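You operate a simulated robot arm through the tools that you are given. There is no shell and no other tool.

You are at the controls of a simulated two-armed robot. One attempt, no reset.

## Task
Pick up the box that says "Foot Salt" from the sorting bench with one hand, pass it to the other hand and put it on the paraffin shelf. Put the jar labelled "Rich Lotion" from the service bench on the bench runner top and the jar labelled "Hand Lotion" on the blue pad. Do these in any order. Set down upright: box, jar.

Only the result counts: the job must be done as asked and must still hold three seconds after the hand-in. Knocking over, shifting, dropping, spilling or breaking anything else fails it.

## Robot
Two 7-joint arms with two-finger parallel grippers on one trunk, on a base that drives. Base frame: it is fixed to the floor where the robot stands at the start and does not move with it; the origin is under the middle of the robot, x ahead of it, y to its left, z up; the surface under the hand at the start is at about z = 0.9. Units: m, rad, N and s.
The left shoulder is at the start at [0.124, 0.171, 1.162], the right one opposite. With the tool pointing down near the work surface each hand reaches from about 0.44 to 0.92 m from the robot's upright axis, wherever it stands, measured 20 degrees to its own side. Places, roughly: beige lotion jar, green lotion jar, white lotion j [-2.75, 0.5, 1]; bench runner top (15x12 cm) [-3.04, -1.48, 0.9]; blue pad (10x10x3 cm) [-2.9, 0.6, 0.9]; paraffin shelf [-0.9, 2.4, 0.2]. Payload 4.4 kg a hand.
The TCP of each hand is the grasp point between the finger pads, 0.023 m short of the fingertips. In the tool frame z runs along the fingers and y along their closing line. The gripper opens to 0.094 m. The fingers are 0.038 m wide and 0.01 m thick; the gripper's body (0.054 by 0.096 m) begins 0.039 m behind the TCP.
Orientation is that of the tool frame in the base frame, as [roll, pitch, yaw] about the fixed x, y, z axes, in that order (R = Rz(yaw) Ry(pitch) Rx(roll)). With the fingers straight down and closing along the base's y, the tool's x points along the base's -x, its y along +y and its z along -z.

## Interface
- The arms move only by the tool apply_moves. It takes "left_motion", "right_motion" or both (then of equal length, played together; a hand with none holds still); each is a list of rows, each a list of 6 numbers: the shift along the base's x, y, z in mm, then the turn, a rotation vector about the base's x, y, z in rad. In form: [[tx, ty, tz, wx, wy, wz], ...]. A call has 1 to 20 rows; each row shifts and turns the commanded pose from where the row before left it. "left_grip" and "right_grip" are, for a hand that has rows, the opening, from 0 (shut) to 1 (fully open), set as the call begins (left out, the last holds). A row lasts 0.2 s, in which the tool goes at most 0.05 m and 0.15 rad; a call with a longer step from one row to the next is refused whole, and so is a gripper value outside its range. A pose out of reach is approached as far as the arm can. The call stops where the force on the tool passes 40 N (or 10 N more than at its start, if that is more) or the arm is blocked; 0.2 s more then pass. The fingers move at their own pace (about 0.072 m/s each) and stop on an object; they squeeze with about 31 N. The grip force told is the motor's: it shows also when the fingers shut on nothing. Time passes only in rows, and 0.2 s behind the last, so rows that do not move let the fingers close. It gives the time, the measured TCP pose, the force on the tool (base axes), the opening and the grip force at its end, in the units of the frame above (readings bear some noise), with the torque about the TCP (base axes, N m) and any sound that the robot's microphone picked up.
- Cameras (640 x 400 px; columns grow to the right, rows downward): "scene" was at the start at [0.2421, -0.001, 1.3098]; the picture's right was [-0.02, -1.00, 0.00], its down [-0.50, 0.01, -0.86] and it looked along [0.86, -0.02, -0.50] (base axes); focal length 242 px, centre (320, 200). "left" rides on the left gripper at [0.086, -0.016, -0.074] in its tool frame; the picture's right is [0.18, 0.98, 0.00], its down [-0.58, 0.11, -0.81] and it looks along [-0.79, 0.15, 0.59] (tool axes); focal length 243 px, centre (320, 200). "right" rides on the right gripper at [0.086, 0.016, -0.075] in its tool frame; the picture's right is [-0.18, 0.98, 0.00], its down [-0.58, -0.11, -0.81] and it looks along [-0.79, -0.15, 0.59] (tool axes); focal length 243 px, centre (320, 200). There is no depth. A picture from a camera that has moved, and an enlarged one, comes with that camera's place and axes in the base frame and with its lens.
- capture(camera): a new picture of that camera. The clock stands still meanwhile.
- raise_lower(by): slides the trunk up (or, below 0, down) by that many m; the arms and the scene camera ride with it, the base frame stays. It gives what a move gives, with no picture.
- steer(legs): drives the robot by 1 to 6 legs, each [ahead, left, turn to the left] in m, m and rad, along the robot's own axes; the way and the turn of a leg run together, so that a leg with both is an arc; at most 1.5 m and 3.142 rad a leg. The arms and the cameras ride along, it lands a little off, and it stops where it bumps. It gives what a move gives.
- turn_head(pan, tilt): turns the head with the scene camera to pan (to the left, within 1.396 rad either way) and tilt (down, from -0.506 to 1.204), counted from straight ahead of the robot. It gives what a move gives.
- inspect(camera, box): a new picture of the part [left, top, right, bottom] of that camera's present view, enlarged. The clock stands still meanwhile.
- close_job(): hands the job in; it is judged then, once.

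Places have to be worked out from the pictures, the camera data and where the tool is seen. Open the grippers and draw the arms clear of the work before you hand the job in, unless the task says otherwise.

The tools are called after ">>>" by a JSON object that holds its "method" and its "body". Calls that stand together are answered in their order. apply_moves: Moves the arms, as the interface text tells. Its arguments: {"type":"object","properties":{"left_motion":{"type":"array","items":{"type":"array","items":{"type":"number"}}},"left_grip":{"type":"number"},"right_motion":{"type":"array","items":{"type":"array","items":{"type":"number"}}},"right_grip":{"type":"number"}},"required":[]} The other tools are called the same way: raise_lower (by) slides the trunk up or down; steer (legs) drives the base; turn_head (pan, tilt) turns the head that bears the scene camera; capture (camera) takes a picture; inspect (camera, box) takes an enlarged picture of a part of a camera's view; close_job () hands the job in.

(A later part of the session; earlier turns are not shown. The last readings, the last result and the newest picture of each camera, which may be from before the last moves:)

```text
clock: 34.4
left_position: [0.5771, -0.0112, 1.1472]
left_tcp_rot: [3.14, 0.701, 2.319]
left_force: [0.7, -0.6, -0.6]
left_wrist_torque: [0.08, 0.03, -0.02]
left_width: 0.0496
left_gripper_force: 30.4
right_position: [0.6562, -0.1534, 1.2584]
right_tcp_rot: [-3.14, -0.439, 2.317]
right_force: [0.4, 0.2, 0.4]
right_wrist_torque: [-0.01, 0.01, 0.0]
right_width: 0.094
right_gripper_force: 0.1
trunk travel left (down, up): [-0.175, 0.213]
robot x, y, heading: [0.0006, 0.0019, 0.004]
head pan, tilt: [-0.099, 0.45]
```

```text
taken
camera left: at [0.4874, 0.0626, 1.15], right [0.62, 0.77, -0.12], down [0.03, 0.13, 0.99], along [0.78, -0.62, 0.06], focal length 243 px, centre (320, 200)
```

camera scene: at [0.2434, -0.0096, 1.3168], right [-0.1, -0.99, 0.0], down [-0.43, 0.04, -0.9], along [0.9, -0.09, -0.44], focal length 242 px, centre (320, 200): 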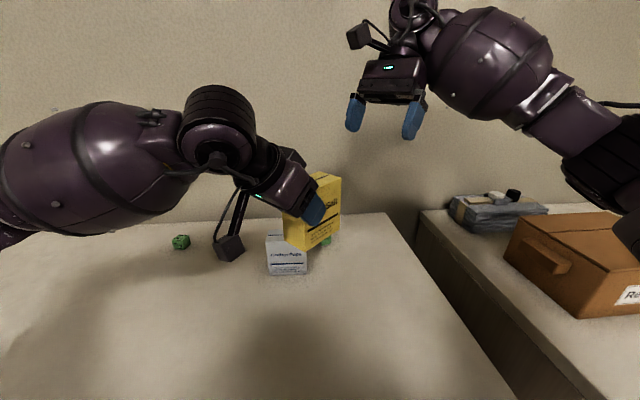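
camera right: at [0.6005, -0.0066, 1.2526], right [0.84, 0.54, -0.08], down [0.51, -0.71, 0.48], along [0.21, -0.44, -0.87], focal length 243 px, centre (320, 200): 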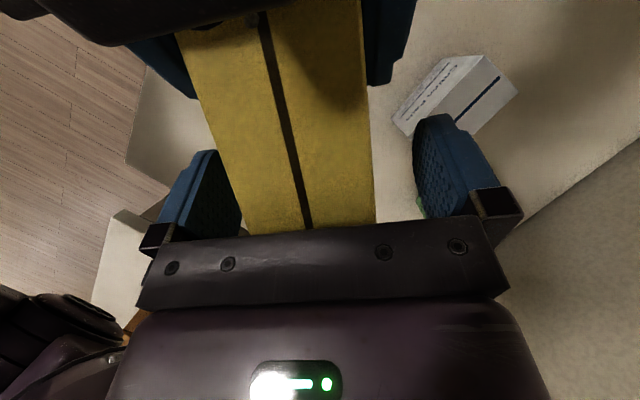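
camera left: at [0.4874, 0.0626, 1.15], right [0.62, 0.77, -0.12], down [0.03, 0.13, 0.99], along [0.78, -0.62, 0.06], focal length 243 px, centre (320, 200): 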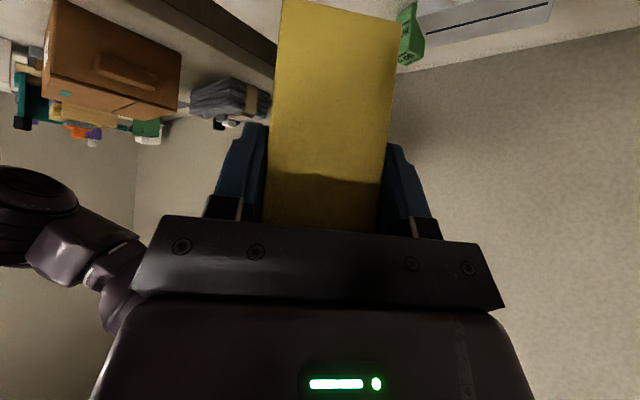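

The handover worked: the left holds the box alone and the right is clear. I now tuck both hands: left turns to point straight ahead with the box, right goes back to pointing down.

>>> {"method": "apply_moves", "body": {"left_motion": [[0, 5, 25, 0, 0, 0], [-10, 25, 15, 0, 0, 0.1], [-16, 32, 8, 0, 0, 0.137], [-16, 32, 5, 0, 0, 0.137], [-16, 32, 5, 0, 0, 0.137], [-16, 32, 0, 0, 0, 0.137], [-16, 32, 0, 0, 0, 0.137], [0, 5, 0, 0, 0, 0.037], [0, 0, 0, 0, 0, 0]], "right_motion": [[-19.5, -10.8, -6, -0.1067, -0.0987, 0], [-19.5, -10.8, -6, -0.1067, -0.0987, 0], [-19.5, -10.8, -6, -0.1067, -0.0987, 0], [-19.5, -10.8, -6, 0, 0, 0.137], [-19.5, -10.8, -6, 0, 0, 0.137], [-19.5, -10.8, -6, 0, 0, 0.137], [-19.5, -10.8, -6, 0, 0, 0.137], [-19.5, -10.8, -6, 0, 0, 0.137], [-19.5, -10.8, -6, 0, 0, 0.137]]}}

>>> {"method": "capture", "body": {"camera": "scene"}}

>>> {"method": "capture", "body": {"camera": "left"}}

```text
clock: 36.4
left_position: [0.4862, 0.186, 1.207]
left_tcp_rot: [3.14, 0.698, 3.141]
left_force: [0.4, 0.2, -2.2]
left_wrist_torque: [-0.02, 0.05, 0.0]
left_width: 0.0498
left_gripper_force: 30.6
right_position: [0.4794, -0.2482, 1.2064]
right_tcp_rot: [3.14, -0.001, -3.141]
right_force: [0.0, -0.5, 0.7]
right_wrist_torque: [-0.01, 0.02, -0.01]
right_width: 0.0938
right_gripper_force: 0.2
trunk travel left (down, up): [-0.175, 0.213]
robot x, y, heading: [0.0014, -0.0014, 0.0]
head pan, tilt: [-0.099, 0.45]
```

```text
taken
camera scene: at [0.2431, -0.0088, 1.3171], right [-0.1, -1.0, 0.0], down [-0.43, 0.04, -0.9], along [0.9, -0.09, -0.44], focal length 242 px, centre (320, 200)
```

scene: 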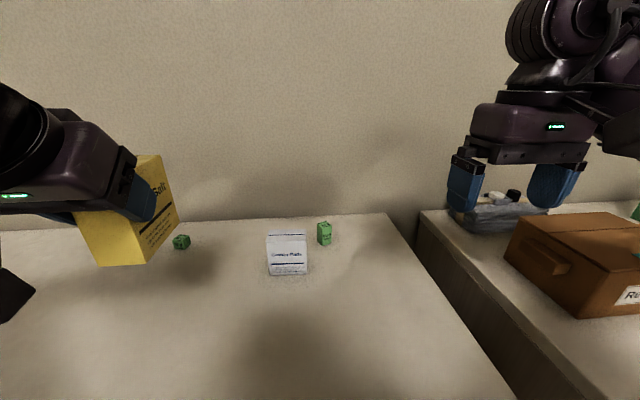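

```text
taken
camera left: at [0.3718, 0.1697, 1.2085], right [-0.14, 0.98, -0.12], down [-0.08, 0.11, 0.99], along [0.99, 0.15, 0.06], focal length 243 px, centre (320, 200)
```

left: 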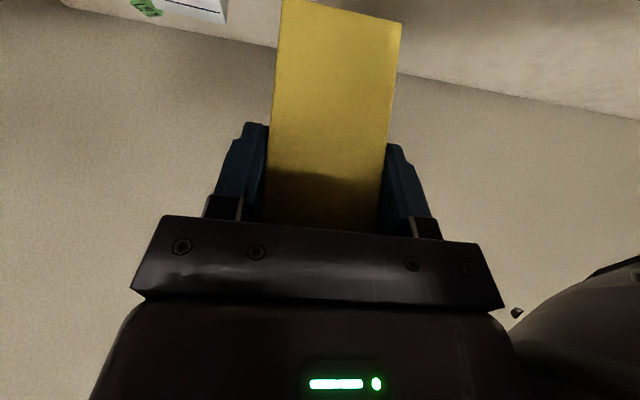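

Both hands are tucked and the box is held upright. I back straight away from the bench by 0.6 m and then turn left 90° so I can see the shelf side.

>>> {"method": "steer", "body": {"legs": [[-0.6, 0, 0]]}}

>>> {"method": "turn_head", "body": {"pan": 1.3, "tilt": 0.35}}

>>> {"method": "capture", "body": {"camera": "scene"}}

>>> {"method": "turn_head", "body": {"pan": -1.39, "tilt": 0.35}}

>>> {"method": "capture", "body": {"camera": "scene"}}

```text
clock: 39.7
left_position: [-0.1018, 0.1849, 1.2053]
left_tcp_rot: [3.139, 0.7, 3.137]
left_force: [0.1, 0.3, -2.2]
left_wrist_torque: [0.01, 0.08, 0.03]
left_width: 0.0502
left_gripper_force: 31.0
right_position: [-0.1112, -0.248, 1.2053]
right_tcp_rot: [3.141, -0.002, 3.134]
right_force: [-0.2, -0.4, 1.2]
right_wrist_torque: [-0.01, -0.02, 0.06]
right_width: 0.0938
right_gripper_force: 0.1
trunk travel left (down, up): [-0.175, 0.213]
robot x, y, heading: [-0.591, 0.0025, -0.005]
head pan, tilt: [-0.099, 0.45]
```

```text
clock: 41.2
left_position: [-0.1008, 0.1848, 1.2058]
left_tcp_rot: [3.14, 0.7, 3.136]
left_force: [-0.9, -0.7, -2.8]
left_wrist_torque: [0.0, 0.07, 0.02]
left_width: 0.0497
left_gripper_force: 30.5
right_position: [-0.1109, -0.2476, 1.2047]
right_tcp_rot: [3.14, -0.002, 3.132]
right_force: [-1.0, 0.9, -0.7]
right_wrist_torque: [-0.01, -0.03, -0.02]
right_width: 0.094
right_gripper_force: 0.0
trunk travel left (down, up): [-0.175, 0.213]
robot x, y, heading: [-0.5883, 0.0006, -0.006]
head pan, tilt: [1.3, 0.351]
```

```text
taken
camera scene: at [-0.4117, 0.091, 1.3261], right [0.96, -0.27, 0.0], down [-0.09, -0.33, -0.94], along [0.26, 0.9, -0.34], focal length 242 px, centre (320, 200)
```

scene: 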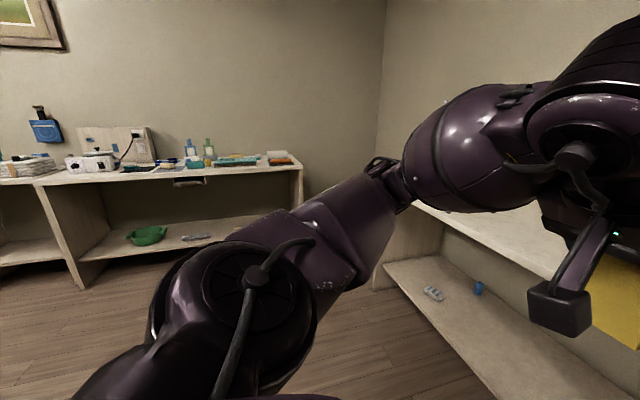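

```text
clock: 43.6
left_position: [-0.1013, 0.185, 1.2067]
left_tcp_rot: [3.138, 0.699, 3.135]
left_force: [0.0, 1.3, -2.8]
left_wrist_torque: [-0.01, 0.08, 0.01]
left_width: 0.0497
left_gripper_force: 30.7
right_position: [-0.1119, -0.2483, 1.2051]
right_tcp_rot: [3.14, 0.0, 3.133]
right_force: [0.1, 0.4, -0.8]
right_wrist_torque: [0.03, -0.01, 0.02]
right_width: 0.0941
right_gripper_force: 0.0
trunk travel left (down, up): [-0.175, 0.213]
robot x, y, heading: [-0.5908, 0.0008, -0.011]
head pan, tilt: [-1.389, 0.351]
```

```text
taken
camera scene: at [-0.4208, -0.0902, 1.3261], right [-0.98, -0.18, 0.0], down [-0.06, 0.34, -0.94], along [0.16, -0.92, -0.34], focal length 242 px, centre (320, 200)
```

scene: 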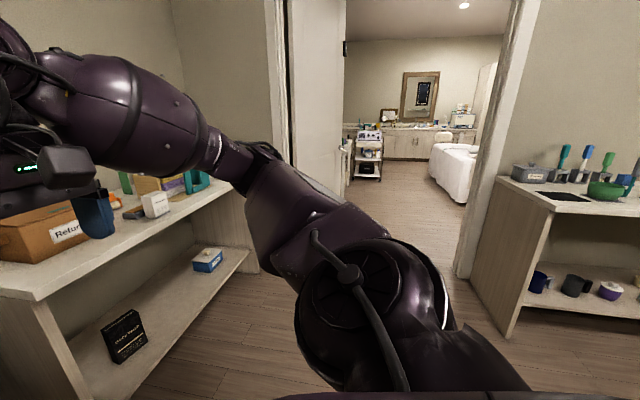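

The floor around is clear on both sides. I turn left 90° on the spot and look at the shelf bench head-on.

>>> {"method": "steer", "body": {"legs": [[0, 0, 1.58]]}}

>>> {"method": "turn_head", "body": {"pan": 0.0, "tilt": 0.45}}

>>> {"method": "capture", "body": {"camera": "scene"}}

>>> {"method": "turn_head", "body": {"pan": 1.0, "tilt": 0.4}}

>>> {"method": "capture", "body": {"camera": "scene"}}

```text
clock: 47.9
left_position: [-0.7732, 0.4894, 1.2066]
left_tcp_rot: [3.141, 0.7, -1.576]
left_force: [0.3, 0.5, -1.6]
left_wrist_torque: [-0.09, 0.03, -0.02]
left_width: 0.0499
left_gripper_force: 30.8
right_position: [-0.3395, 0.4792, 1.2048]
right_tcp_rot: [3.141, 0.0, -1.579]
right_force: [-1.1, 0.0, -0.1]
right_wrist_torque: [0.0, -0.03, 0.0]
right_width: 0.094
right_gripper_force: 0.1
trunk travel left (down, up): [-0.175, 0.213]
robot x, y, heading: [-0.5891, -0.0013, 1.563]
head pan, tilt: [-1.389, 0.351]
```

```text
clock: 49.4
left_position: [-0.7722, 0.4902, 1.2063]
left_tcp_rot: [3.138, 0.701, -1.574]
left_force: [-0.4, 0.2, -2.8]
left_wrist_torque: [-0.09, 0.02, 0.0]
left_width: 0.0496
left_gripper_force: 31.3
right_position: [-0.3406, 0.4796, 1.2053]
right_tcp_rot: [3.14, 0.0, -1.579]
right_force: [0.0, 0.2, 0.7]
right_wrist_torque: [-0.05, 0.01, -0.02]
right_width: 0.0941
right_gripper_force: 0.0
trunk travel left (down, up): [-0.175, 0.213]
robot x, y, heading: [-0.587, 0.0001, 1.567]
head pan, tilt: [0.0, 0.45]
```

```text
taken
camera scene: at [-0.5892, 0.2471, 1.3169], right [1.0, 0.0, 0.0], down [0.0, -0.44, -0.9], along [0.0, 0.9, -0.44], focal length 242 px, centre (320, 200)
```

scene: 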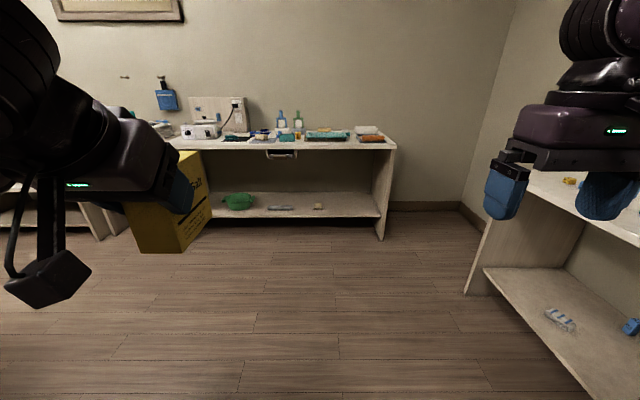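

```text
clock: 50.7
left_position: [-0.7733, 0.4897, 1.2064]
left_tcp_rot: [3.141, 0.701, -1.574]
left_force: [-0.3, -0.6, -2.2]
left_wrist_torque: [-0.09, 0.0, -0.01]
left_width: 0.0499
left_gripper_force: 30.9
right_position: [-0.3393, 0.4806, 1.2049]
right_tcp_rot: [3.14, -0.001, -1.577]
right_force: [-0.7, -0.4, 0.6]
right_wrist_torque: [-0.02, 0.0, 0.04]
right_width: 0.0942
right_gripper_force: 0.0
trunk travel left (down, up): [-0.175, 0.213]
robot x, y, heading: [-0.5883, 0.0027, 1.564]
head pan, tilt: [1.0, 0.4]
```

```text
taken
camera scene: at [-0.6673, 0.2055, 1.3215], right [0.54, 0.84, 0.0], down [0.33, -0.21, -0.92], along [-0.77, 0.5, -0.39], focal length 242 px, centre (320, 200)
```

scene: 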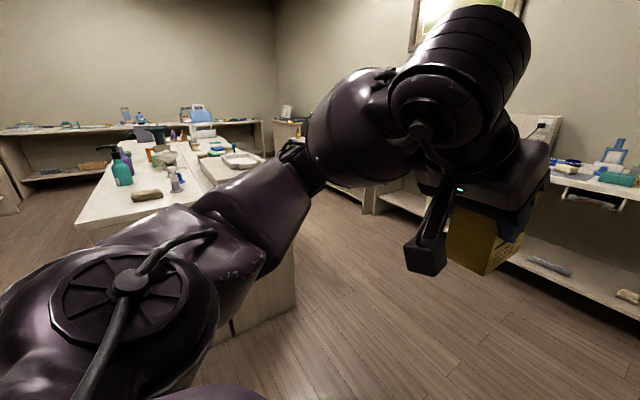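

The paraffin shelf bay spans about x -1.8 to 0 with its front at y 2.12, and the service bench is the island to the left starting at x -1.8. I zoom in on the shelf to find free space and its height.

>>> {"method": "turn_head", "body": {"pan": 0.0, "tilt": 0.45}}

>>> {"method": "inspect", "body": {"camera": "scene", "box": [204, 135, 404, 260]}}

```text
clock: 51.9
left_position: [-0.7737, 0.4894, 1.206]
left_tcp_rot: [3.14, 0.699, -1.573]
left_force: [-0.5, -0.5, -2.5]
left_wrist_torque: [-0.1, 0.01, 0.0]
left_width: 0.0499
left_gripper_force: 31.1
right_position: [-0.3398, 0.4792, 1.2053]
right_tcp_rot: [3.14, -0.003, -1.577]
right_force: [-0.3, 0.1, 0.4]
right_wrist_torque: [0.01, 0.01, -0.02]
right_width: 0.0939
right_gripper_force: 0.0
trunk travel left (down, up): [-0.175, 0.213]
robot x, y, heading: [-0.5865, -0.0016, 1.563]
head pan, tilt: [0.0, 0.45]
```

```text
3.20 times, centred on (304, 198) of scene
camera zoom: at [-0.5894, 0.2471, 1.3169], right [1.0, 0.0, 0.0], down [0.0, -0.44, -0.9], along [0.0, 0.9, -0.44], focal length 775 px, centre (371, 208)
```

zoom: 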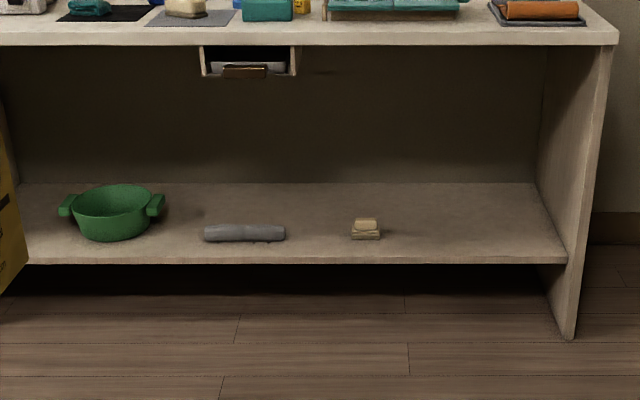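

The right part of the shelf (x about -0.55 to 0) is empty; its top looks to be near z 0.26, with only a roll and a small soap farther left. While still in open floor, I lower the trunk and test the low, forward-tilted arm pose there.

>>> {"method": "raise_lower", "body": {"by": -0.17}}

>>> {"method": "apply_moves", "body": {"left_motion": [[0, 5, -42, 0, 0, 0], [0, 5, -42, 0, 0, 0], [0, 5, -42, 0, 0, 0], [0, 5, -42, 0, 0, 0], [0, 5, -42, 0, 0, 0], [0, 5, -42, 0, 0, 0], [0, 5, -42, 0, 0, 0], [0, 5, -42, 0, 0, 0], [0, 5, -42, 0, 0, 0], [0, 5, -42, 0, 0, 0]]}}

>>> {"method": "capture", "body": {"camera": "scene"}}

```text
clock: 53.9
left_position: [-0.7737, 0.5717, 0.8245]
left_tcp_rot: [-3.141, 0.13, -1.574]
left_force: [-0.3, -0.1, -2.2]
left_wrist_torque: [-0.03, -0.01, 0.01]
left_width: 0.0495
left_gripper_force: 30.6
right_position: [-0.3401, 0.479, 1.0365]
right_tcp_rot: [3.139, -0.001, -1.578]
right_force: [0.9, -1.2, 0.7]
right_wrist_torque: [-0.03, -0.05, -0.02]
right_width: 0.0939
right_gripper_force: 0.0
trunk travel left (down, up): [-0.005, 0.383]
robot x, y, heading: [-0.5879, 0.0025, 1.569]
head pan, tilt: [0.0, 0.45]
```

```text
clock: 56.1
left_position: [-0.7716, 0.6236, 0.4021]
left_tcp_rot: [3.141, 0.128, -1.573]
left_force: [-0.4, -0.2, -2.8]
left_wrist_torque: [-0.05, -0.01, 0.02]
left_width: 0.0499
left_gripper_force: 30.5
right_position: [-0.3406, 0.481, 1.0348]
right_tcp_rot: [3.14, -0.002, -1.578]
right_force: [-1.2, 0.5, -0.3]
right_wrist_torque: [0.02, -0.02, 0.01]
right_width: 0.0942
right_gripper_force: 0.1
trunk travel left (down, up): [-0.005, 0.383]
robot x, y, heading: [-0.5901, 0.0015, 1.567]
head pan, tilt: [0.0, 0.45]
```

```text
taken
camera scene: at [-0.5887, 0.3987, 1.1104], right [1.0, 0.0, 0.0], down [0.0, -0.44, -0.9], along [0.0, 0.9, -0.44], focal length 242 px, centre (320, 200)
```

scene: 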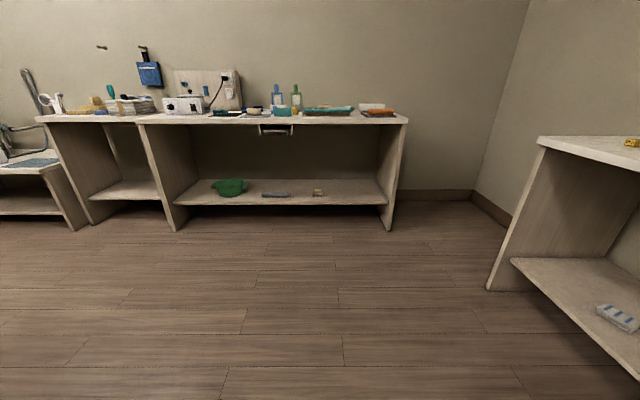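

Lowering the trunk changed the left hand's tilt (pitch went from 0.70 to 0.13), although the grip still holds at 0.050 m. I look down-left with the head and through the left camera to see the arm and box before continuing.

>>> {"method": "turn_head", "body": {"pan": 0.5, "tilt": 1.1}}

>>> {"method": "capture", "body": {"camera": "scene"}}

>>> {"method": "capture", "body": {"camera": "left"}}

>>> {"method": "capture", "body": {"camera": "right"}}

```text
clock: 57.1
left_position: [-0.7723, 0.6235, 0.4026]
left_tcp_rot: [-3.141, 0.128, -1.574]
left_force: [1.0, 0.3, -3.7]
left_wrist_torque: [-0.05, 0.04, -0.02]
left_width: 0.05
left_gripper_force: 31.1
right_position: [-0.3401, 0.4794, 1.0359]
right_tcp_rot: [-3.141, 0.0, -1.579]
right_force: [-0.5, 0.6, 0.6]
right_wrist_torque: [0.0, 0.02, 0.01]
right_width: 0.0941
right_gripper_force: 0.1
trunk travel left (down, up): [-0.005, 0.383]
robot x, y, heading: [-0.5888, -0.0041, 1.572]
head pan, tilt: [0.499, 1.1]
```

```text
taken
camera scene: at [-0.6191, 0.3621, 1.0584], right [0.88, 0.47, 0.0], down [0.42, -0.78, -0.45], along [-0.22, 0.4, -0.89], focal length 242 px, centre (320, 200)
```

scene: 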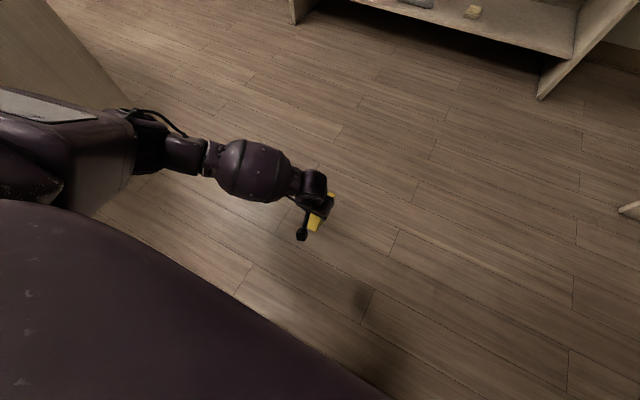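

```text
taken
camera left: at [-0.7563, 0.5284, 0.4658], right [-0.98, -0.18, -0.02], down [-0.11, 0.47, 0.87], along [-0.15, 0.86, -0.49], focal length 243 px, centre (320, 200)
```

left: 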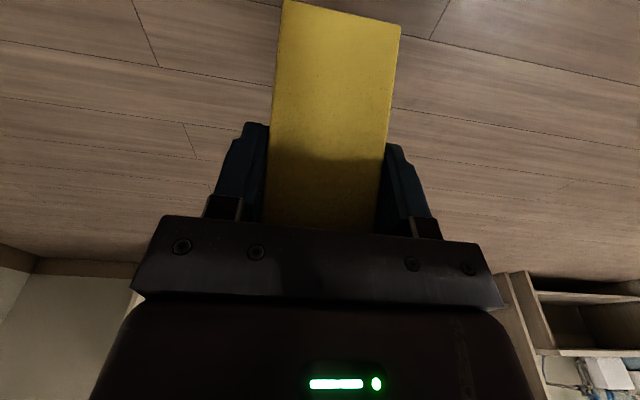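

```text
taken
camera right: at [-0.3565, 0.3936, 1.11], right [-0.98, 0.19, 0.0], down [0.11, 0.58, 0.81], along [0.15, 0.79, -0.59], focal length 243 px, centre (320, 200)
```

right: 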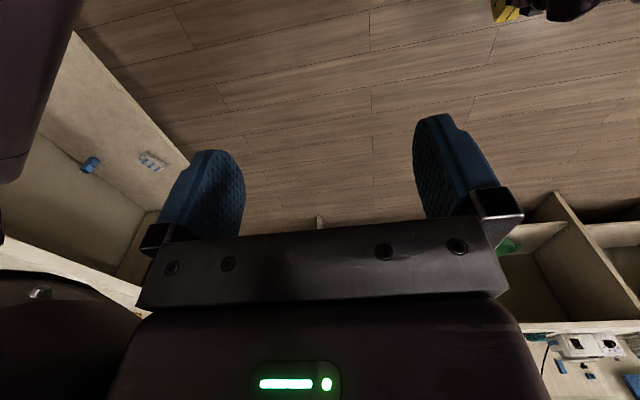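

The box is still firmly in the hand; only the tool's tilt changed, with the elbow safely out to the left. I turn the left tool 0.57 rad forward again to make the box upright.

>>> {"method": "apply_moves", "body": {"left_motion": [[0, 0, 0, 0.1425, 0, 0], [0, 0, 0, 0.1425, 0, 0], [0, 0, 0, 0.1425, 0, 0], [0, 0, 0, 0.1425, 0, 0], [0, 0, 0, 0, 0, 0]]}}

>>> {"method": "capture", "body": {"camera": "scene"}}

>>> {"method": "capture", "body": {"camera": "left"}}

```text
clock: 58.3
left_position: [-0.774, 0.6295, 0.4069]
left_tcp_rot: [-3.137, 0.394, -1.583]
left_force: [0.8, 0.5, -2.6]
left_wrist_torque: [-0.07, 0.0, -0.01]
left_width: 0.05
left_gripper_force: 31.2
left hand out of reach, approached as far as the arm can: row 3, 4
right_position: [-0.3388, 0.4787, 1.0358]
right_tcp_rot: [3.141, -0.002, -1.577]
right_force: [-0.3, 0.5, 0.5]
right_wrist_torque: [0.03, -0.01, 0.0]
right_width: 0.0941
right_gripper_force: 0.1
trunk travel left (down, up): [-0.005, 0.383]
robot x, y, heading: [-0.5876, 0.0001, 1.566]
head pan, tilt: [0.499, 1.1]
```

```text
taken
camera scene: at [-0.6189, 0.3621, 1.0583], right [0.88, 0.48, 0.0], down [0.42, -0.78, -0.45], along [-0.22, 0.4, -0.89], focal length 242 px, centre (320, 200)
```

scene: 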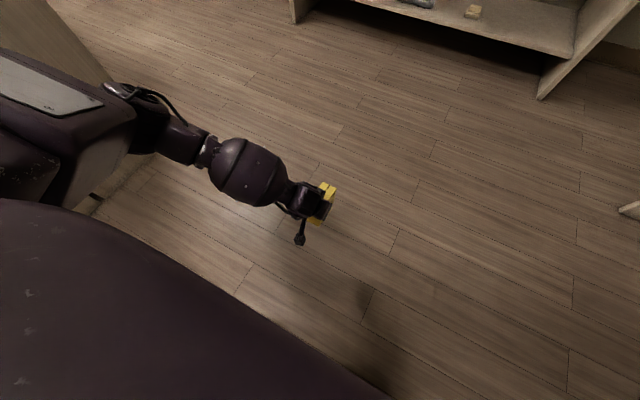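

```text
taken
camera left: at [-0.7598, 0.5215, 0.4428], right [-0.99, -0.15, -0.08], down [-0.11, 0.23, 0.97], along [-0.13, 0.96, -0.24], focal length 243 px, centre (320, 200)
```

left: 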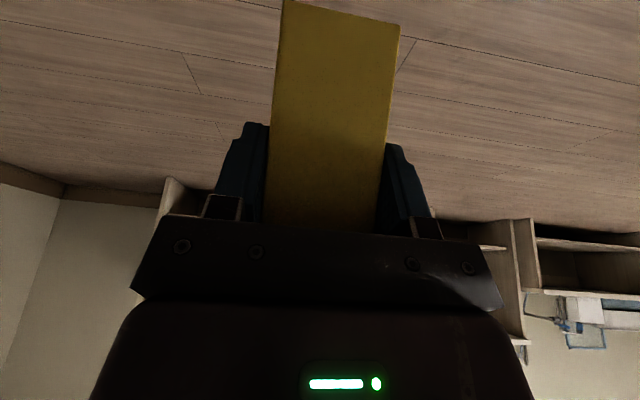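

At this close distance the wrist limits the tilt to 0.39. I extend the hand farther forward, where the arm straightens toward the tool direction, and try the remaining 0.31 rad there.

>>> {"method": "apply_moves", "body": {"left_motion": [[0, 40, 0, 0, 0, 0], [0, 40, 0, 0, 0, 0], [0, 40, 0, 0, 0, 0], [0, 30, 0, 0, 0, 0], [0, 0, 0, 0.1, 0, 0], [0, 0, 0, 0.1, 0, 0], [0, 0, 0, 0.106, 0, 0]]}}

>>> {"method": "capture", "body": {"camera": "scene"}}

```text
clock: 59.9
left_position: [-0.7617, 0.777, 0.4065]
left_tcp_rot: [-3.13, 0.567, -1.586]
left_force: [-0.4, -0.3, -2.0]
left_wrist_torque: [-0.07, 0.02, -0.03]
left_width: 0.0496
left_gripper_force: 30.9
left hand out of reach, approached as far as the arm can: row 6, 7
right_position: [-0.3401, 0.4793, 1.0354]
right_tcp_rot: [3.14, -0.004, -1.578]
right_force: [0.3, 0.4, 0.3]
right_wrist_torque: [-0.04, 0.04, 0.0]
right_width: 0.0943
right_gripper_force: 0.1
trunk travel left (down, up): [-0.005, 0.383]
robot x, y, heading: [-0.5929, -0.0016, 1.56]
head pan, tilt: [0.499, 1.1]
```

```text
taken
camera scene: at [-0.6194, 0.3622, 1.0583], right [0.88, 0.48, 0.0], down [0.42, -0.78, -0.45], along [-0.22, 0.4, -0.89], focal length 242 px, centre (320, 200)
```

scene: 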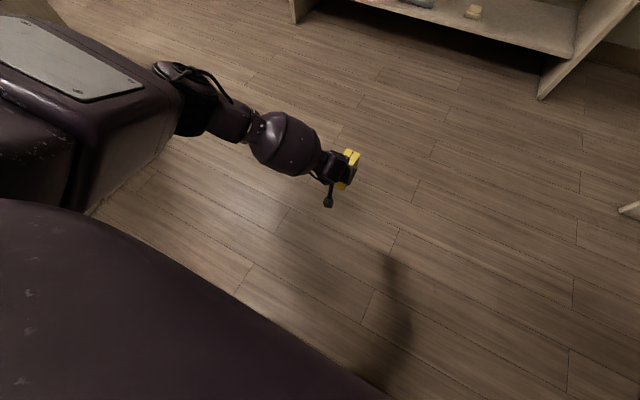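

At 0.78 m out the tilt reaches 0.567 of the needed 0.70. Turning the tool a bit to the right, in line with the forearm as in the handover, should free the wrist, so I yaw it -0.4 rad and add the missing tilt.

>>> {"method": "apply_moves", "body": {"left_motion": [[0, 0, 0, 0, 0, -0.1], [0, 0, 0, 0, 0, -0.1], [0, 0, 0, 0, 0, -0.1], [0, 0, 0, 0, 0, -0.1], [0, 0, 0, 0.0612, -0.0259, 0], [0, 0, 0, 0.0612, -0.0259, 0], [0, 0, 0, 0, 0, 0]]}}

>>> {"method": "capture", "body": {"camera": "scene"}}

>>> {"method": "capture", "body": {"camera": "left"}}

```text
clock: 61.5
left_position: [-0.7607, 0.7766, 0.4059]
left_tcp_rot: [-3.134, 0.697, -1.994]
left_force: [0.2, -0.5, -2.3]
left_wrist_torque: [-0.08, -0.02, 0.0]
left_width: 0.0499
left_gripper_force: 30.7
right_position: [-0.3397, 0.4801, 1.0359]
right_tcp_rot: [3.14, -0.001, -1.578]
right_force: [0.9, -1.1, 0.3]
right_wrist_torque: [0.0, 0.02, -0.01]
right_width: 0.0941
right_gripper_force: 0.0
trunk travel left (down, up): [-0.005, 0.383]
robot x, y, heading: [-0.5891, 0.0038, 1.565]
head pan, tilt: [0.499, 1.1]
```

```text
taken
camera scene: at [-0.619, 0.362, 1.0584], right [0.88, 0.48, 0.0], down [0.42, -0.78, -0.45], along [-0.22, 0.4, -0.89], focal length 242 px, centre (320, 200)
```

scene: 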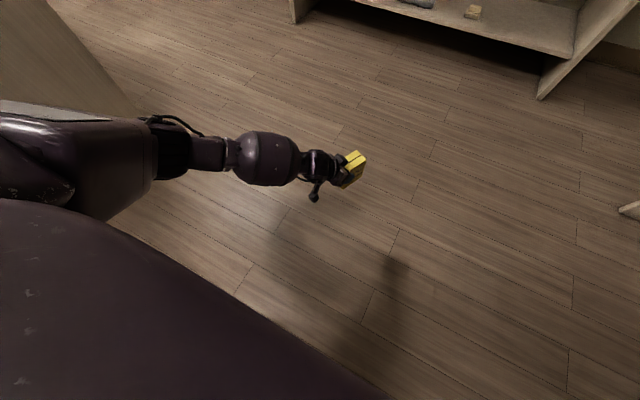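

```text
taken
camera left: at [-0.7946, 0.6667, 0.4078], right [-0.95, 0.28, -0.12], down [-0.13, -0.02, 0.99], along [0.27, 0.96, 0.06], focal length 243 px, centre (320, 200)
```

left: 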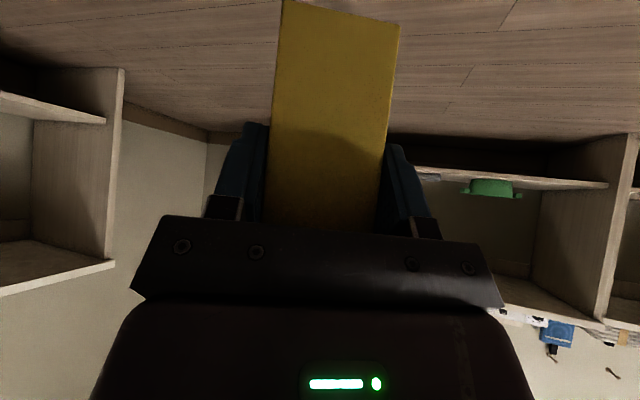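

The box is upright again (tilt 0.697) with the tool yawed a little to the right. I test, still in free space, that the hand can go down another 8 cm to the setting-down height, then return.

>>> {"method": "apply_moves", "body": {"left_motion": [[0, 0, -40, 0, 0, 0], [0, 0, -40, 0, 0, 0], [0, 0, -10, 0, 0, 0]]}}

>>> {"method": "apply_moves", "body": {"left_motion": [[0, 0, 40, 0, 0, 0], [0, 0, 40, 0, 0, 0], [0, 0, 20, 0, 0, 0]]}}

>>> {"method": "turn_head", "body": {"pan": 0.0, "tilt": 0.5}}

>>> {"method": "inspect", "body": {"camera": "scene", "box": [160, 90, 480, 290]}}

```text
clock: 62.3
left_position: [-0.7615, 0.7761, 0.316]
left_tcp_rot: [-3.134, 0.699, -1.99]
left_force: [0.2, 0.5, -2.3]
left_wrist_torque: [-0.05, 0.03, -0.02]
left_width: 0.0501
left_gripper_force: 30.7
right_position: [-0.3398, 0.4799, 1.0353]
right_tcp_rot: [3.138, -0.001, -1.578]
right_force: [-0.4, -0.1, 0.0]
right_wrist_torque: [0.0, 0.0, -0.02]
right_width: 0.0944
right_gripper_force: 0.1
trunk travel left (down, up): [-0.005, 0.383]
robot x, y, heading: [-0.5909, 0.0002, 1.568]
head pan, tilt: [0.499, 1.1]
```

```text
clock: 63.1
left_position: [-0.7609, 0.7773, 0.4159]
left_tcp_rot: [-3.134, 0.699, -1.99]
left_force: [0.4, 0.2, -2.7]
left_wrist_torque: [-0.11, 0.05, 0.01]
left_width: 0.0499
left_gripper_force: 30.9
right_position: [-0.3408, 0.4792, 1.0348]
right_tcp_rot: [3.141, -0.002, -1.578]
right_force: [0.3, 0.5, -0.2]
right_wrist_torque: [0.01, 0.02, -0.02]
right_width: 0.0938
right_gripper_force: 0.1
trunk travel left (down, up): [-0.005, 0.383]
robot x, y, heading: [-0.5892, 0.0017, 1.568]
head pan, tilt: [0.499, 1.1]
```

```text
clock: 64.1
left_position: [-0.7614, 0.7779, 0.4152]
left_tcp_rot: [-3.133, 0.699, -1.992]
left_force: [0.2, -0.3, -2.1]
left_wrist_torque: [-0.1, 0.1, 0.0]
left_width: 0.0502
left_gripper_force: 31.3
right_position: [-0.3399, 0.4803, 1.0348]
right_tcp_rot: [3.138, -0.003, -1.578]
right_force: [0.6, 0.3, -0.7]
right_wrist_torque: [-0.04, 0.03, 0.0]
right_width: 0.0942
right_gripper_force: 0.0
trunk travel left (down, up): [-0.005, 0.383]
robot x, y, heading: [-0.5915, 0.0, 1.569]
head pan, tilt: [0.0, 0.499]
```

```text
2.00 times, centred on (320, 190) of scene
camera zoom: at [-0.5888, 0.3975, 1.106], right [1.0, 0.0, 0.0], down [0.0, -0.48, -0.88], along [0.0, 0.88, -0.48], focal length 485 px, centre (320, 220)
```

zoom: 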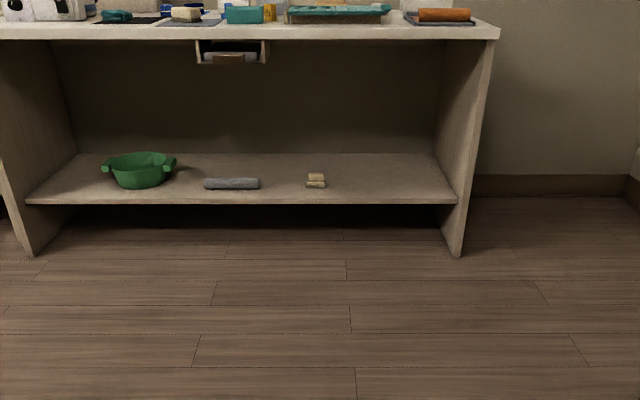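

The low pose works down to z 0.316, so the setting-down height is reachable. I drive ahead 1.0 m while shifting 0.33 m right, staying well short of the bench, and check the view.

>>> {"method": "steer", "body": {"legs": [[1.0, -0.33, 0]]}}

>>> {"method": "capture", "body": {"camera": "scene"}}

>>> {"method": "capture", "body": {"camera": "left"}}

```text
clock: 69.5
left_position: [-0.4228, 1.7795, 0.4167]
left_tcp_rot: [-3.132, 0.699, -1.995]
left_force: [-1.1, 0.1, -2.6]
left_wrist_torque: [-0.08, 0.03, 0.03]
left_width: 0.0497
left_gripper_force: 30.8
right_position: [-0.0023, 1.4799, 1.0353]
right_tcp_rot: [3.14, -0.002, -1.582]
right_force: [0.0, -0.2, -0.1]
right_wrist_torque: [0.02, 0.01, -0.01]
right_width: 0.094
right_gripper_force: 0.1
trunk travel left (down, up): [-0.005, 0.383]
robot x, y, heading: [-0.2529, 1.0041, 1.565]
head pan, tilt: [0.0, 0.499]
```

```text
taken
camera scene: at [-0.2517, 1.3991, 1.106], right [1.0, -0.01, 0.0], down [0.0, -0.48, -0.88], along [0.01, 0.88, -0.48], focal length 242 px, centre (320, 200)
```

scene: 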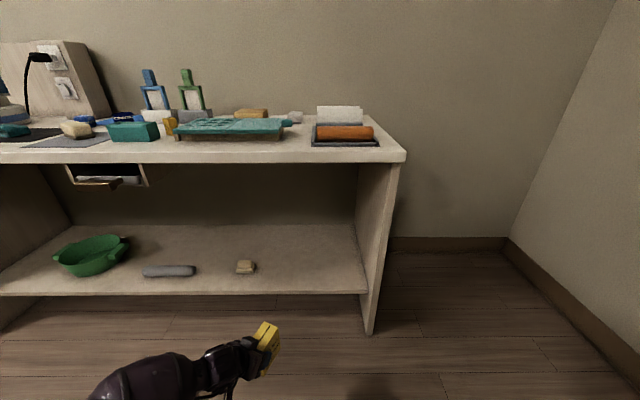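

```text
taken
camera left: at [-0.4562, 1.6697, 0.4174], right [-0.95, 0.28, -0.12], down [-0.14, -0.02, 0.99], along [0.28, 0.96, 0.06], focal length 243 px, centre (320, 200)
```

left: 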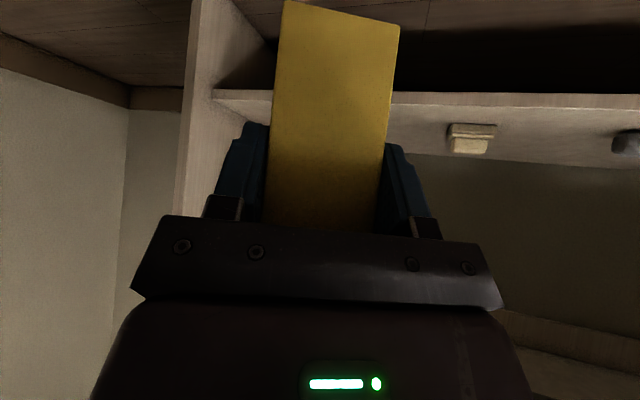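

The view shows the shelf lip at about z 0.27–0.29, the soap near x -0.6, and free space right of it. I drive the last 0.47 m ahead, 5 cm right, carrying the box in over the shelf with about 6 cm of clearance.

>>> {"method": "steer", "body": {"legs": [[0.47, -0.05, 0]]}}

>>> {"method": "turn_head", "body": {"pan": 0.2, "tilt": 0.85}}

>>> {"method": "capture", "body": {"camera": "scene"}}

>>> {"method": "capture", "body": {"camera": "left"}}

```text
clock: 72.3
left_position: [-0.3753, 2.2454, 0.4155]
left_tcp_rot: [-3.132, 0.699, -1.989]
left_force: [-0.5, -0.6, -1.6]
left_wrist_torque: [-0.06, 0.03, -0.02]
left_width: 0.0499
left_gripper_force: 31.4
right_position: [0.0467, 1.9462, 1.035]
right_tcp_rot: [3.139, -0.002, -1.579]
right_force: [0.8, -0.6, 0.0]
right_wrist_torque: [0.01, 0.01, 0.04]
right_width: 0.094
right_gripper_force: 0.1
trunk travel left (down, up): [-0.005, 0.383]
robot x, y, heading: [-0.2016, 1.4709, 1.566]
head pan, tilt: [0.0, 0.499]
```

```text
clock: 73.2
left_position: [-0.3761, 2.2441, 0.4153]
left_tcp_rot: [-3.133, 0.699, -1.99]
left_force: [0.2, -0.4, -2.7]
left_wrist_torque: [-0.06, 0.01, -0.03]
left_width: 0.0499
left_gripper_force: 30.9
right_position: [0.046, 1.9464, 1.0349]
right_tcp_rot: [3.139, -0.002, -1.579]
right_force: [0.1, 0.0, -0.1]
right_wrist_torque: [0.01, -0.02, 0.01]
right_width: 0.094
right_gripper_force: 0.0
trunk travel left (down, up): [-0.005, 0.383]
robot x, y, heading: [-0.1995, 1.4655, 1.567]
head pan, tilt: [0.201, 0.85]
```

```text
taken
camera scene: at [-0.2177, 1.8496, 1.0761], right [0.98, 0.2, 0.0], down [0.15, -0.74, -0.66], along [-0.13, 0.65, -0.75], focal length 242 px, centre (320, 200)
```

scene: 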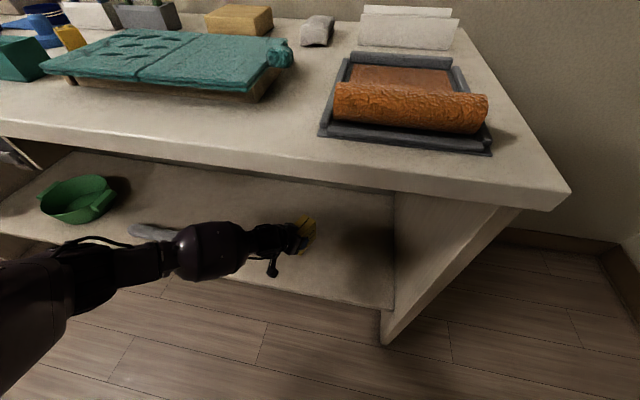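

```text
taken
camera left: at [-0.4079, 2.1333, 0.4174], right [-0.95, 0.28, -0.12], down [-0.14, -0.02, 0.99], along [0.27, 0.96, 0.06], focal length 243 px, centre (320, 200)
```

left: 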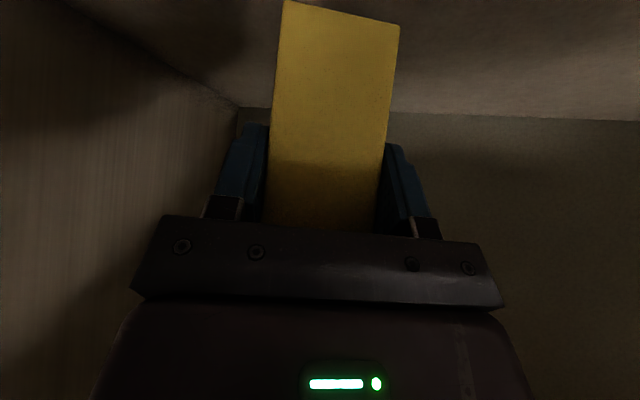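

The box hovers inside the bay, between the soap and the right post, with the arm under the bench top. I lower it 4.5 cm first, then in small steps until it touches.

>>> {"method": "apply_moves", "body": {"left_motion": [[0, 0, -20, 0, 0, 0], [0, 0, -15, 0, 0, 0], [0, 0, -10, 0, 0, 0]]}}

>>> {"method": "inspect", "body": {"camera": "scene", "box": [230, 190, 390, 290]}}

>>> {"method": "capture", "body": {"camera": "left"}}

```text
clock: 74.0
left_position: [-0.3759, 2.2423, 0.3701]
left_tcp_rot: [-3.133, 0.699, -1.989]
left_force: [0.0, -0.2, -2.4]
left_wrist_torque: [-0.08, 0.02, -0.02]
left_width: 0.0499
left_gripper_force: 30.7
right_position: [0.0463, 1.9467, 1.0358]
right_tcp_rot: [3.141, -0.003, -1.578]
right_force: [-0.8, -0.7, 0.3]
right_wrist_torque: [-0.04, -0.01, 0.03]
right_width: 0.094
right_gripper_force: 0.1
trunk travel left (down, up): [-0.005, 0.383]
robot x, y, heading: [-0.2035, 1.466, 1.562]
head pan, tilt: [0.201, 0.85]
```

```text
4.00 times, centred on (310, 240) of scene
camera zoom: at [-0.2177, 1.8496, 1.076], right [0.98, 0.2, 0.0], down [0.15, -0.74, -0.66], along [-0.13, 0.65, -0.75], focal length 969 px, centre (360, 40)
```

zoom: 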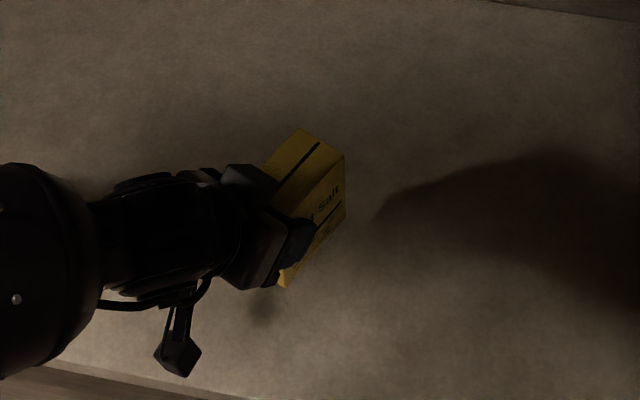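

```text
taken
camera left: at [-0.4083, 2.1335, 0.3718], right [-0.95, 0.28, -0.12], down [-0.14, -0.02, 0.99], along [0.27, 0.96, 0.06], focal length 243 px, centre (320, 200)
```

left: 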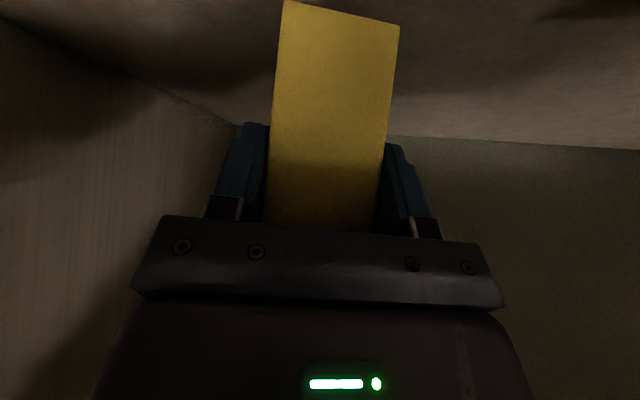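

No contact yet at TCP z 0.370. I go on lowering in small steps, watching the vertical force.

>>> {"method": "apply_moves", "body": {"left_motion": [[0, 0, -4, 0, 0, 0], [0, 0, -4, 0, 0, 0]]}}

>>> {"method": "apply_moves", "body": {"left_motion": [[0, 0, -3, 0, 0, 0], [0, 0, -3, 0, 0, 0]]}}

>>> {"method": "apply_moves", "body": {"left_motion": [[0, 0, -3, 0, 0, 0], [0, 0, -3, 0, 0, 0]]}}

```text
clock: 74.6
left_position: [-0.3758, 2.2424, 0.362]
left_tcp_rot: [-3.133, 0.697, -1.993]
left_force: [0.0, -0.1, -2.2]
left_wrist_torque: [-0.03, 0.04, 0.0]
left_width: 0.0498
left_gripper_force: 31.0
right_position: [0.0462, 1.9466, 1.0357]
right_tcp_rot: [3.14, 0.0, -1.576]
right_force: [1.0, -0.6, 0.0]
right_wrist_torque: [0.05, 0.0, 0.02]
right_width: 0.0941
right_gripper_force: 0.1
trunk travel left (down, up): [-0.005, 0.383]
robot x, y, heading: [-0.2014, 1.4696, 1.57]
head pan, tilt: [0.201, 0.85]
```

```text
clock: 75.2
left_position: [-0.3736, 2.2426, 0.356]
left_tcp_rot: [-3.133, 0.697, -1.99]
left_force: [0.1, 0.3, -2.7]
left_wrist_torque: [-0.1, 0.03, -0.01]
left_width: 0.0497
left_gripper_force: 30.5
right_position: [0.0462, 1.9451, 1.0356]
right_tcp_rot: [-3.141, -0.001, -1.578]
right_force: [-0.5, 0.3, -0.2]
right_wrist_torque: [-0.02, -0.01, 0.01]
right_width: 0.0938
right_gripper_force: 0.0
trunk travel left (down, up): [-0.005, 0.383]
robot x, y, heading: [-0.2007, 1.4653, 1.566]
head pan, tilt: [0.201, 0.85]
```

```text
clock: 75.8
left_position: [-0.3759, 2.243, 0.35]
left_tcp_rot: [-3.133, 0.698, -1.99]
left_force: [-0.2, 0.7, -2.0]
left_wrist_torque: [-0.1, 0.02, -0.02]
left_width: 0.0498
left_gripper_force: 31.0
right_position: [0.047, 1.9472, 1.0352]
right_tcp_rot: [3.139, -0.001, -1.577]
right_force: [0.2, 1.0, -0.7]
right_wrist_torque: [-0.02, 0.01, 0.02]
right_width: 0.0941
right_gripper_force: 0.0
trunk travel left (down, up): [-0.005, 0.383]
robot x, y, heading: [-0.1997, 1.4696, 1.569]
head pan, tilt: [0.201, 0.85]
```

Still hanging free at z 0.350 (force -2 N is only the box's weight). I continue in 3 mm steps.

>>> {"method": "apply_moves", "body": {"left_motion": [[0, 0, -3, 0, 0, 0], [0, 0, -2, 0, 0, 0]]}}

>>> {"method": "apply_moves", "body": {"left_motion": [[0, 0, -2, 0, 0, 0], [0, 0, -2, 0, 0, 0]]}}

>>> {"method": "inspect", "body": {"camera": "left", "box": [220, 0, 460, 150]}}

```text
clock: 76.4
left_position: [-0.3754, 2.2428, 0.3461]
left_tcp_rot: [-3.132, 0.698, -1.989]
left_force: [0.1, 0.5, -2.8]
left_wrist_torque: [-0.08, 0.03, 0.02]
left_width: 0.0499
left_gripper_force: 30.9
right_position: [0.047, 1.9455, 1.0362]
right_tcp_rot: [3.14, -0.001, -1.576]
right_force: [-0.1, -0.7, 0.6]
right_wrist_torque: [0.01, -0.02, 0.0]
right_width: 0.0939
right_gripper_force: 0.1
trunk travel left (down, up): [-0.005, 0.383]
robot x, y, heading: [-0.2013, 1.4666, 1.564]
head pan, tilt: [0.201, 0.85]
```

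```text
clock: 77.0
left_position: [-0.3753, 2.243, 0.3424]
left_tcp_rot: [-3.132, 0.699, -1.991]
left_force: [-0.4, 0.2, -2.0]
left_wrist_torque: [-0.09, 0.03, -0.01]
left_width: 0.0498
left_gripper_force: 31.3
right_position: [0.0452, 1.9471, 1.0354]
right_tcp_rot: [3.14, -0.002, -1.576]
right_force: [-0.1, 1.3, 0.0]
right_wrist_torque: [0.01, 0.01, 0.01]
right_width: 0.094
right_gripper_force: 0.1
trunk travel left (down, up): [-0.005, 0.383]
robot x, y, heading: [-0.2012, 1.4679, 1.562]
head pan, tilt: [0.201, 0.85]
```

```text
2.67 times, centred on (340, 75) of left
camera zoom: at [-0.4079, 2.1328, 0.3436], right [-0.95, 0.28, -0.12], down [-0.14, -0.02, 0.99], along [0.27, 0.96, 0.06], focal length 647 px, centre (267, 533)
```

zoom: 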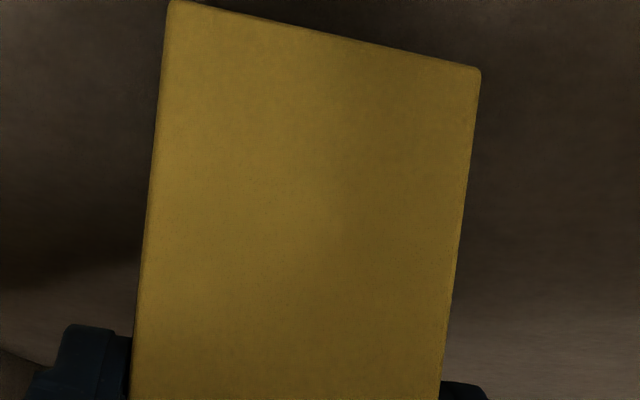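

The left view puts the box's bottom at z about 0.275, so the shelf is still a little lower. I keep stepping down and watch for the force to change.

>>> {"method": "apply_moves", "body": {"left_motion": [[0, 0, -2, 0, 0, 0], [0, 0, -2, 0, 0, 0], [0, 0, -1, 0, 0, 0]]}}

>>> {"method": "apply_moves", "body": {"left_motion": [[0, 0, -2, 0, 0, 0], [0, 0, -2, 0, 0, 0]]}}

>>> {"method": "apply_moves", "body": {"left_motion": [[0, 0, -2, 0, 0, 0], [0, 0, -1, 0, 0, 0]]}}

```text
clock: 77.8
left_position: [-0.3758, 2.2433, 0.3366]
left_tcp_rot: [-3.134, 0.698, -1.989]
left_force: [-0.3, -0.5, -2.9]
left_wrist_torque: [-0.07, 0.0, 0.05]
left_width: 0.0498
left_gripper_force: 30.6
right_position: [0.0475, 1.9462, 1.0349]
right_tcp_rot: [3.139, -0.001, -1.578]
right_force: [1.3, 0.0, 0.0]
right_wrist_torque: [-0.03, 0.01, -0.03]
right_width: 0.0938
right_gripper_force: 0.1
trunk travel left (down, up): [-0.005, 0.383]
robot x, y, heading: [-0.2054, 1.4658, 1.565]
head pan, tilt: [0.201, 0.85]
```

```text
clock: 78.4
left_position: [-0.3755, 2.2434, 0.3323]
left_tcp_rot: [-3.133, 0.698, -1.988]
left_force: [-0.7, -0.5, -2.6]
left_wrist_torque: [-0.04, 0.02, -0.03]
left_width: 0.0499
left_gripper_force: 31.0
right_position: [0.0469, 1.9456, 1.0351]
right_tcp_rot: [3.14, -0.001, -1.578]
right_force: [-0.6, 0.0, 0.1]
right_wrist_torque: [-0.01, 0.03, 0.03]
right_width: 0.0938
right_gripper_force: 0.0
trunk travel left (down, up): [-0.005, 0.383]
robot x, y, heading: [-0.2032, 1.47, 1.572]
head pan, tilt: [0.201, 0.85]
```

```text
clock: 79.0
left_position: [-0.3746, 2.2439, 0.3293]
left_tcp_rot: [-3.133, 0.697, -1.993]
left_force: [-0.8, 0.9, -2.6]
left_wrist_torque: [-0.07, 0.07, -0.03]
left_width: 0.0496
left_gripper_force: 31.2
right_position: [0.0477, 1.9463, 1.0353]
right_tcp_rot: [3.14, -0.001, -1.577]
right_force: [-0.5, -0.2, -0.3]
right_wrist_torque: [-0.02, -0.01, 0.02]
right_width: 0.094
right_gripper_force: 0.0
trunk travel left (down, up): [-0.005, 0.383]
robot x, y, heading: [-0.2021, 1.4681, 1.566]
head pan, tilt: [0.201, 0.85]
```

Still free at z 0.329 (box bottom about 0.262). I continue stepping.

>>> {"method": "apply_moves", "body": {"left_motion": [[0, 0, -2, 0, 0, 0], [0, 0, -1.5, 0, 0, 0]]}}

>>> {"method": "apply_moves", "body": {"left_motion": [[0, 0, -2, 0, 0, 0], [0, 0, -1.5, 0, 0, 0]]}}

>>> {"method": "apply_moves", "body": {"left_motion": [[0, 0, -2, 0, 0, 0], [0, 0, -1.5, 0, 0, 0]]}}

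>>> {"method": "inspect", "body": {"camera": "scene", "box": [230, 190, 390, 290]}}

```text
clock: 79.6
left_position: [-0.3751, 2.2438, 0.3258]
left_tcp_rot: [-3.132, 0.698, -1.99]
left_force: [-0.7, 0.8, -2.2]
left_wrist_torque: [-0.09, 0.02, 0.0]
left_width: 0.0497
left_gripper_force: 30.8
right_position: [0.0466, 1.9456, 1.036]
right_tcp_rot: [3.14, -0.002, -1.578]
right_force: [0.3, -0.1, 0.1]
right_wrist_torque: [0.0, 0.0, 0.0]
right_width: 0.0939
right_gripper_force: 0.0
trunk travel left (down, up): [-0.005, 0.383]
robot x, y, heading: [-0.1997, 1.4655, 1.572]
head pan, tilt: [0.201, 0.85]
```

```text
clock: 80.2
left_position: [-0.3743, 2.2436, 0.3221]
left_tcp_rot: [-3.133, 0.7, -1.99]
left_force: [0.4, 0.3, -1.9]
left_wrist_torque: [-0.03, 0.01, -0.01]
left_width: 0.05
left_gripper_force: 31.0
right_position: [0.0471, 1.9467, 1.0353]
right_tcp_rot: [3.14, -0.002, -1.576]
right_force: [0.3, 0.0, -0.5]
right_wrist_torque: [-0.02, 0.0, -0.01]
right_width: 0.0937
right_gripper_force: 0.1
trunk travel left (down, up): [-0.005, 0.383]
robot x, y, heading: [-0.2033, 1.4683, 1.567]
head pan, tilt: [0.201, 0.85]
```

```text
clock: 80.8
left_position: [-0.3753, 2.2447, 0.3212]
left_tcp_rot: [-3.132, 0.702, -1.991]
left_force: [-2.6, -2.5, 6.6]
left_wrist_torque: [0.48, 0.05, 0.13]
left_width: 0.0498
left_gripper_force: 31.0
right_position: [0.0463, 1.9447, 1.0361]
right_tcp_rot: [3.14, 0.001, -1.577]
right_force: [0.9, -0.1, -0.4]
right_wrist_torque: [0.03, -0.03, 0.0]
right_width: 0.0938
right_gripper_force: 0.0
trunk travel left (down, up): [-0.005, 0.383]
robot x, y, heading: [-0.1999, 1.469, 1.569]
head pan, tilt: [0.201, 0.85]
```

```text
4.00 times, centred on (310, 240) of scene
camera zoom: at [-0.2177, 1.8486, 1.0766], right [0.98, 0.2, 0.0], down [0.15, -0.74, -0.66], along [-0.13, 0.65, -0.75], focal length 969 px, centre (360, 40)
```

zoom: 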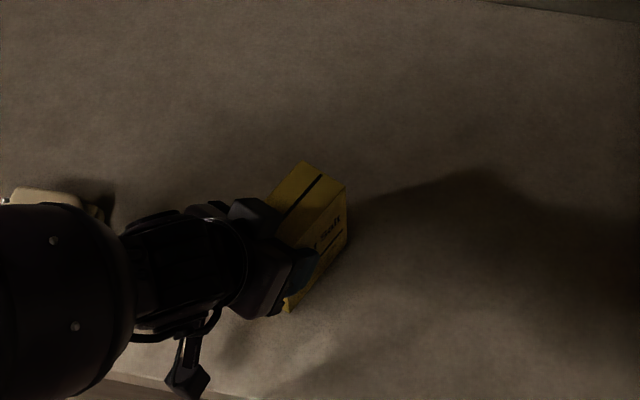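

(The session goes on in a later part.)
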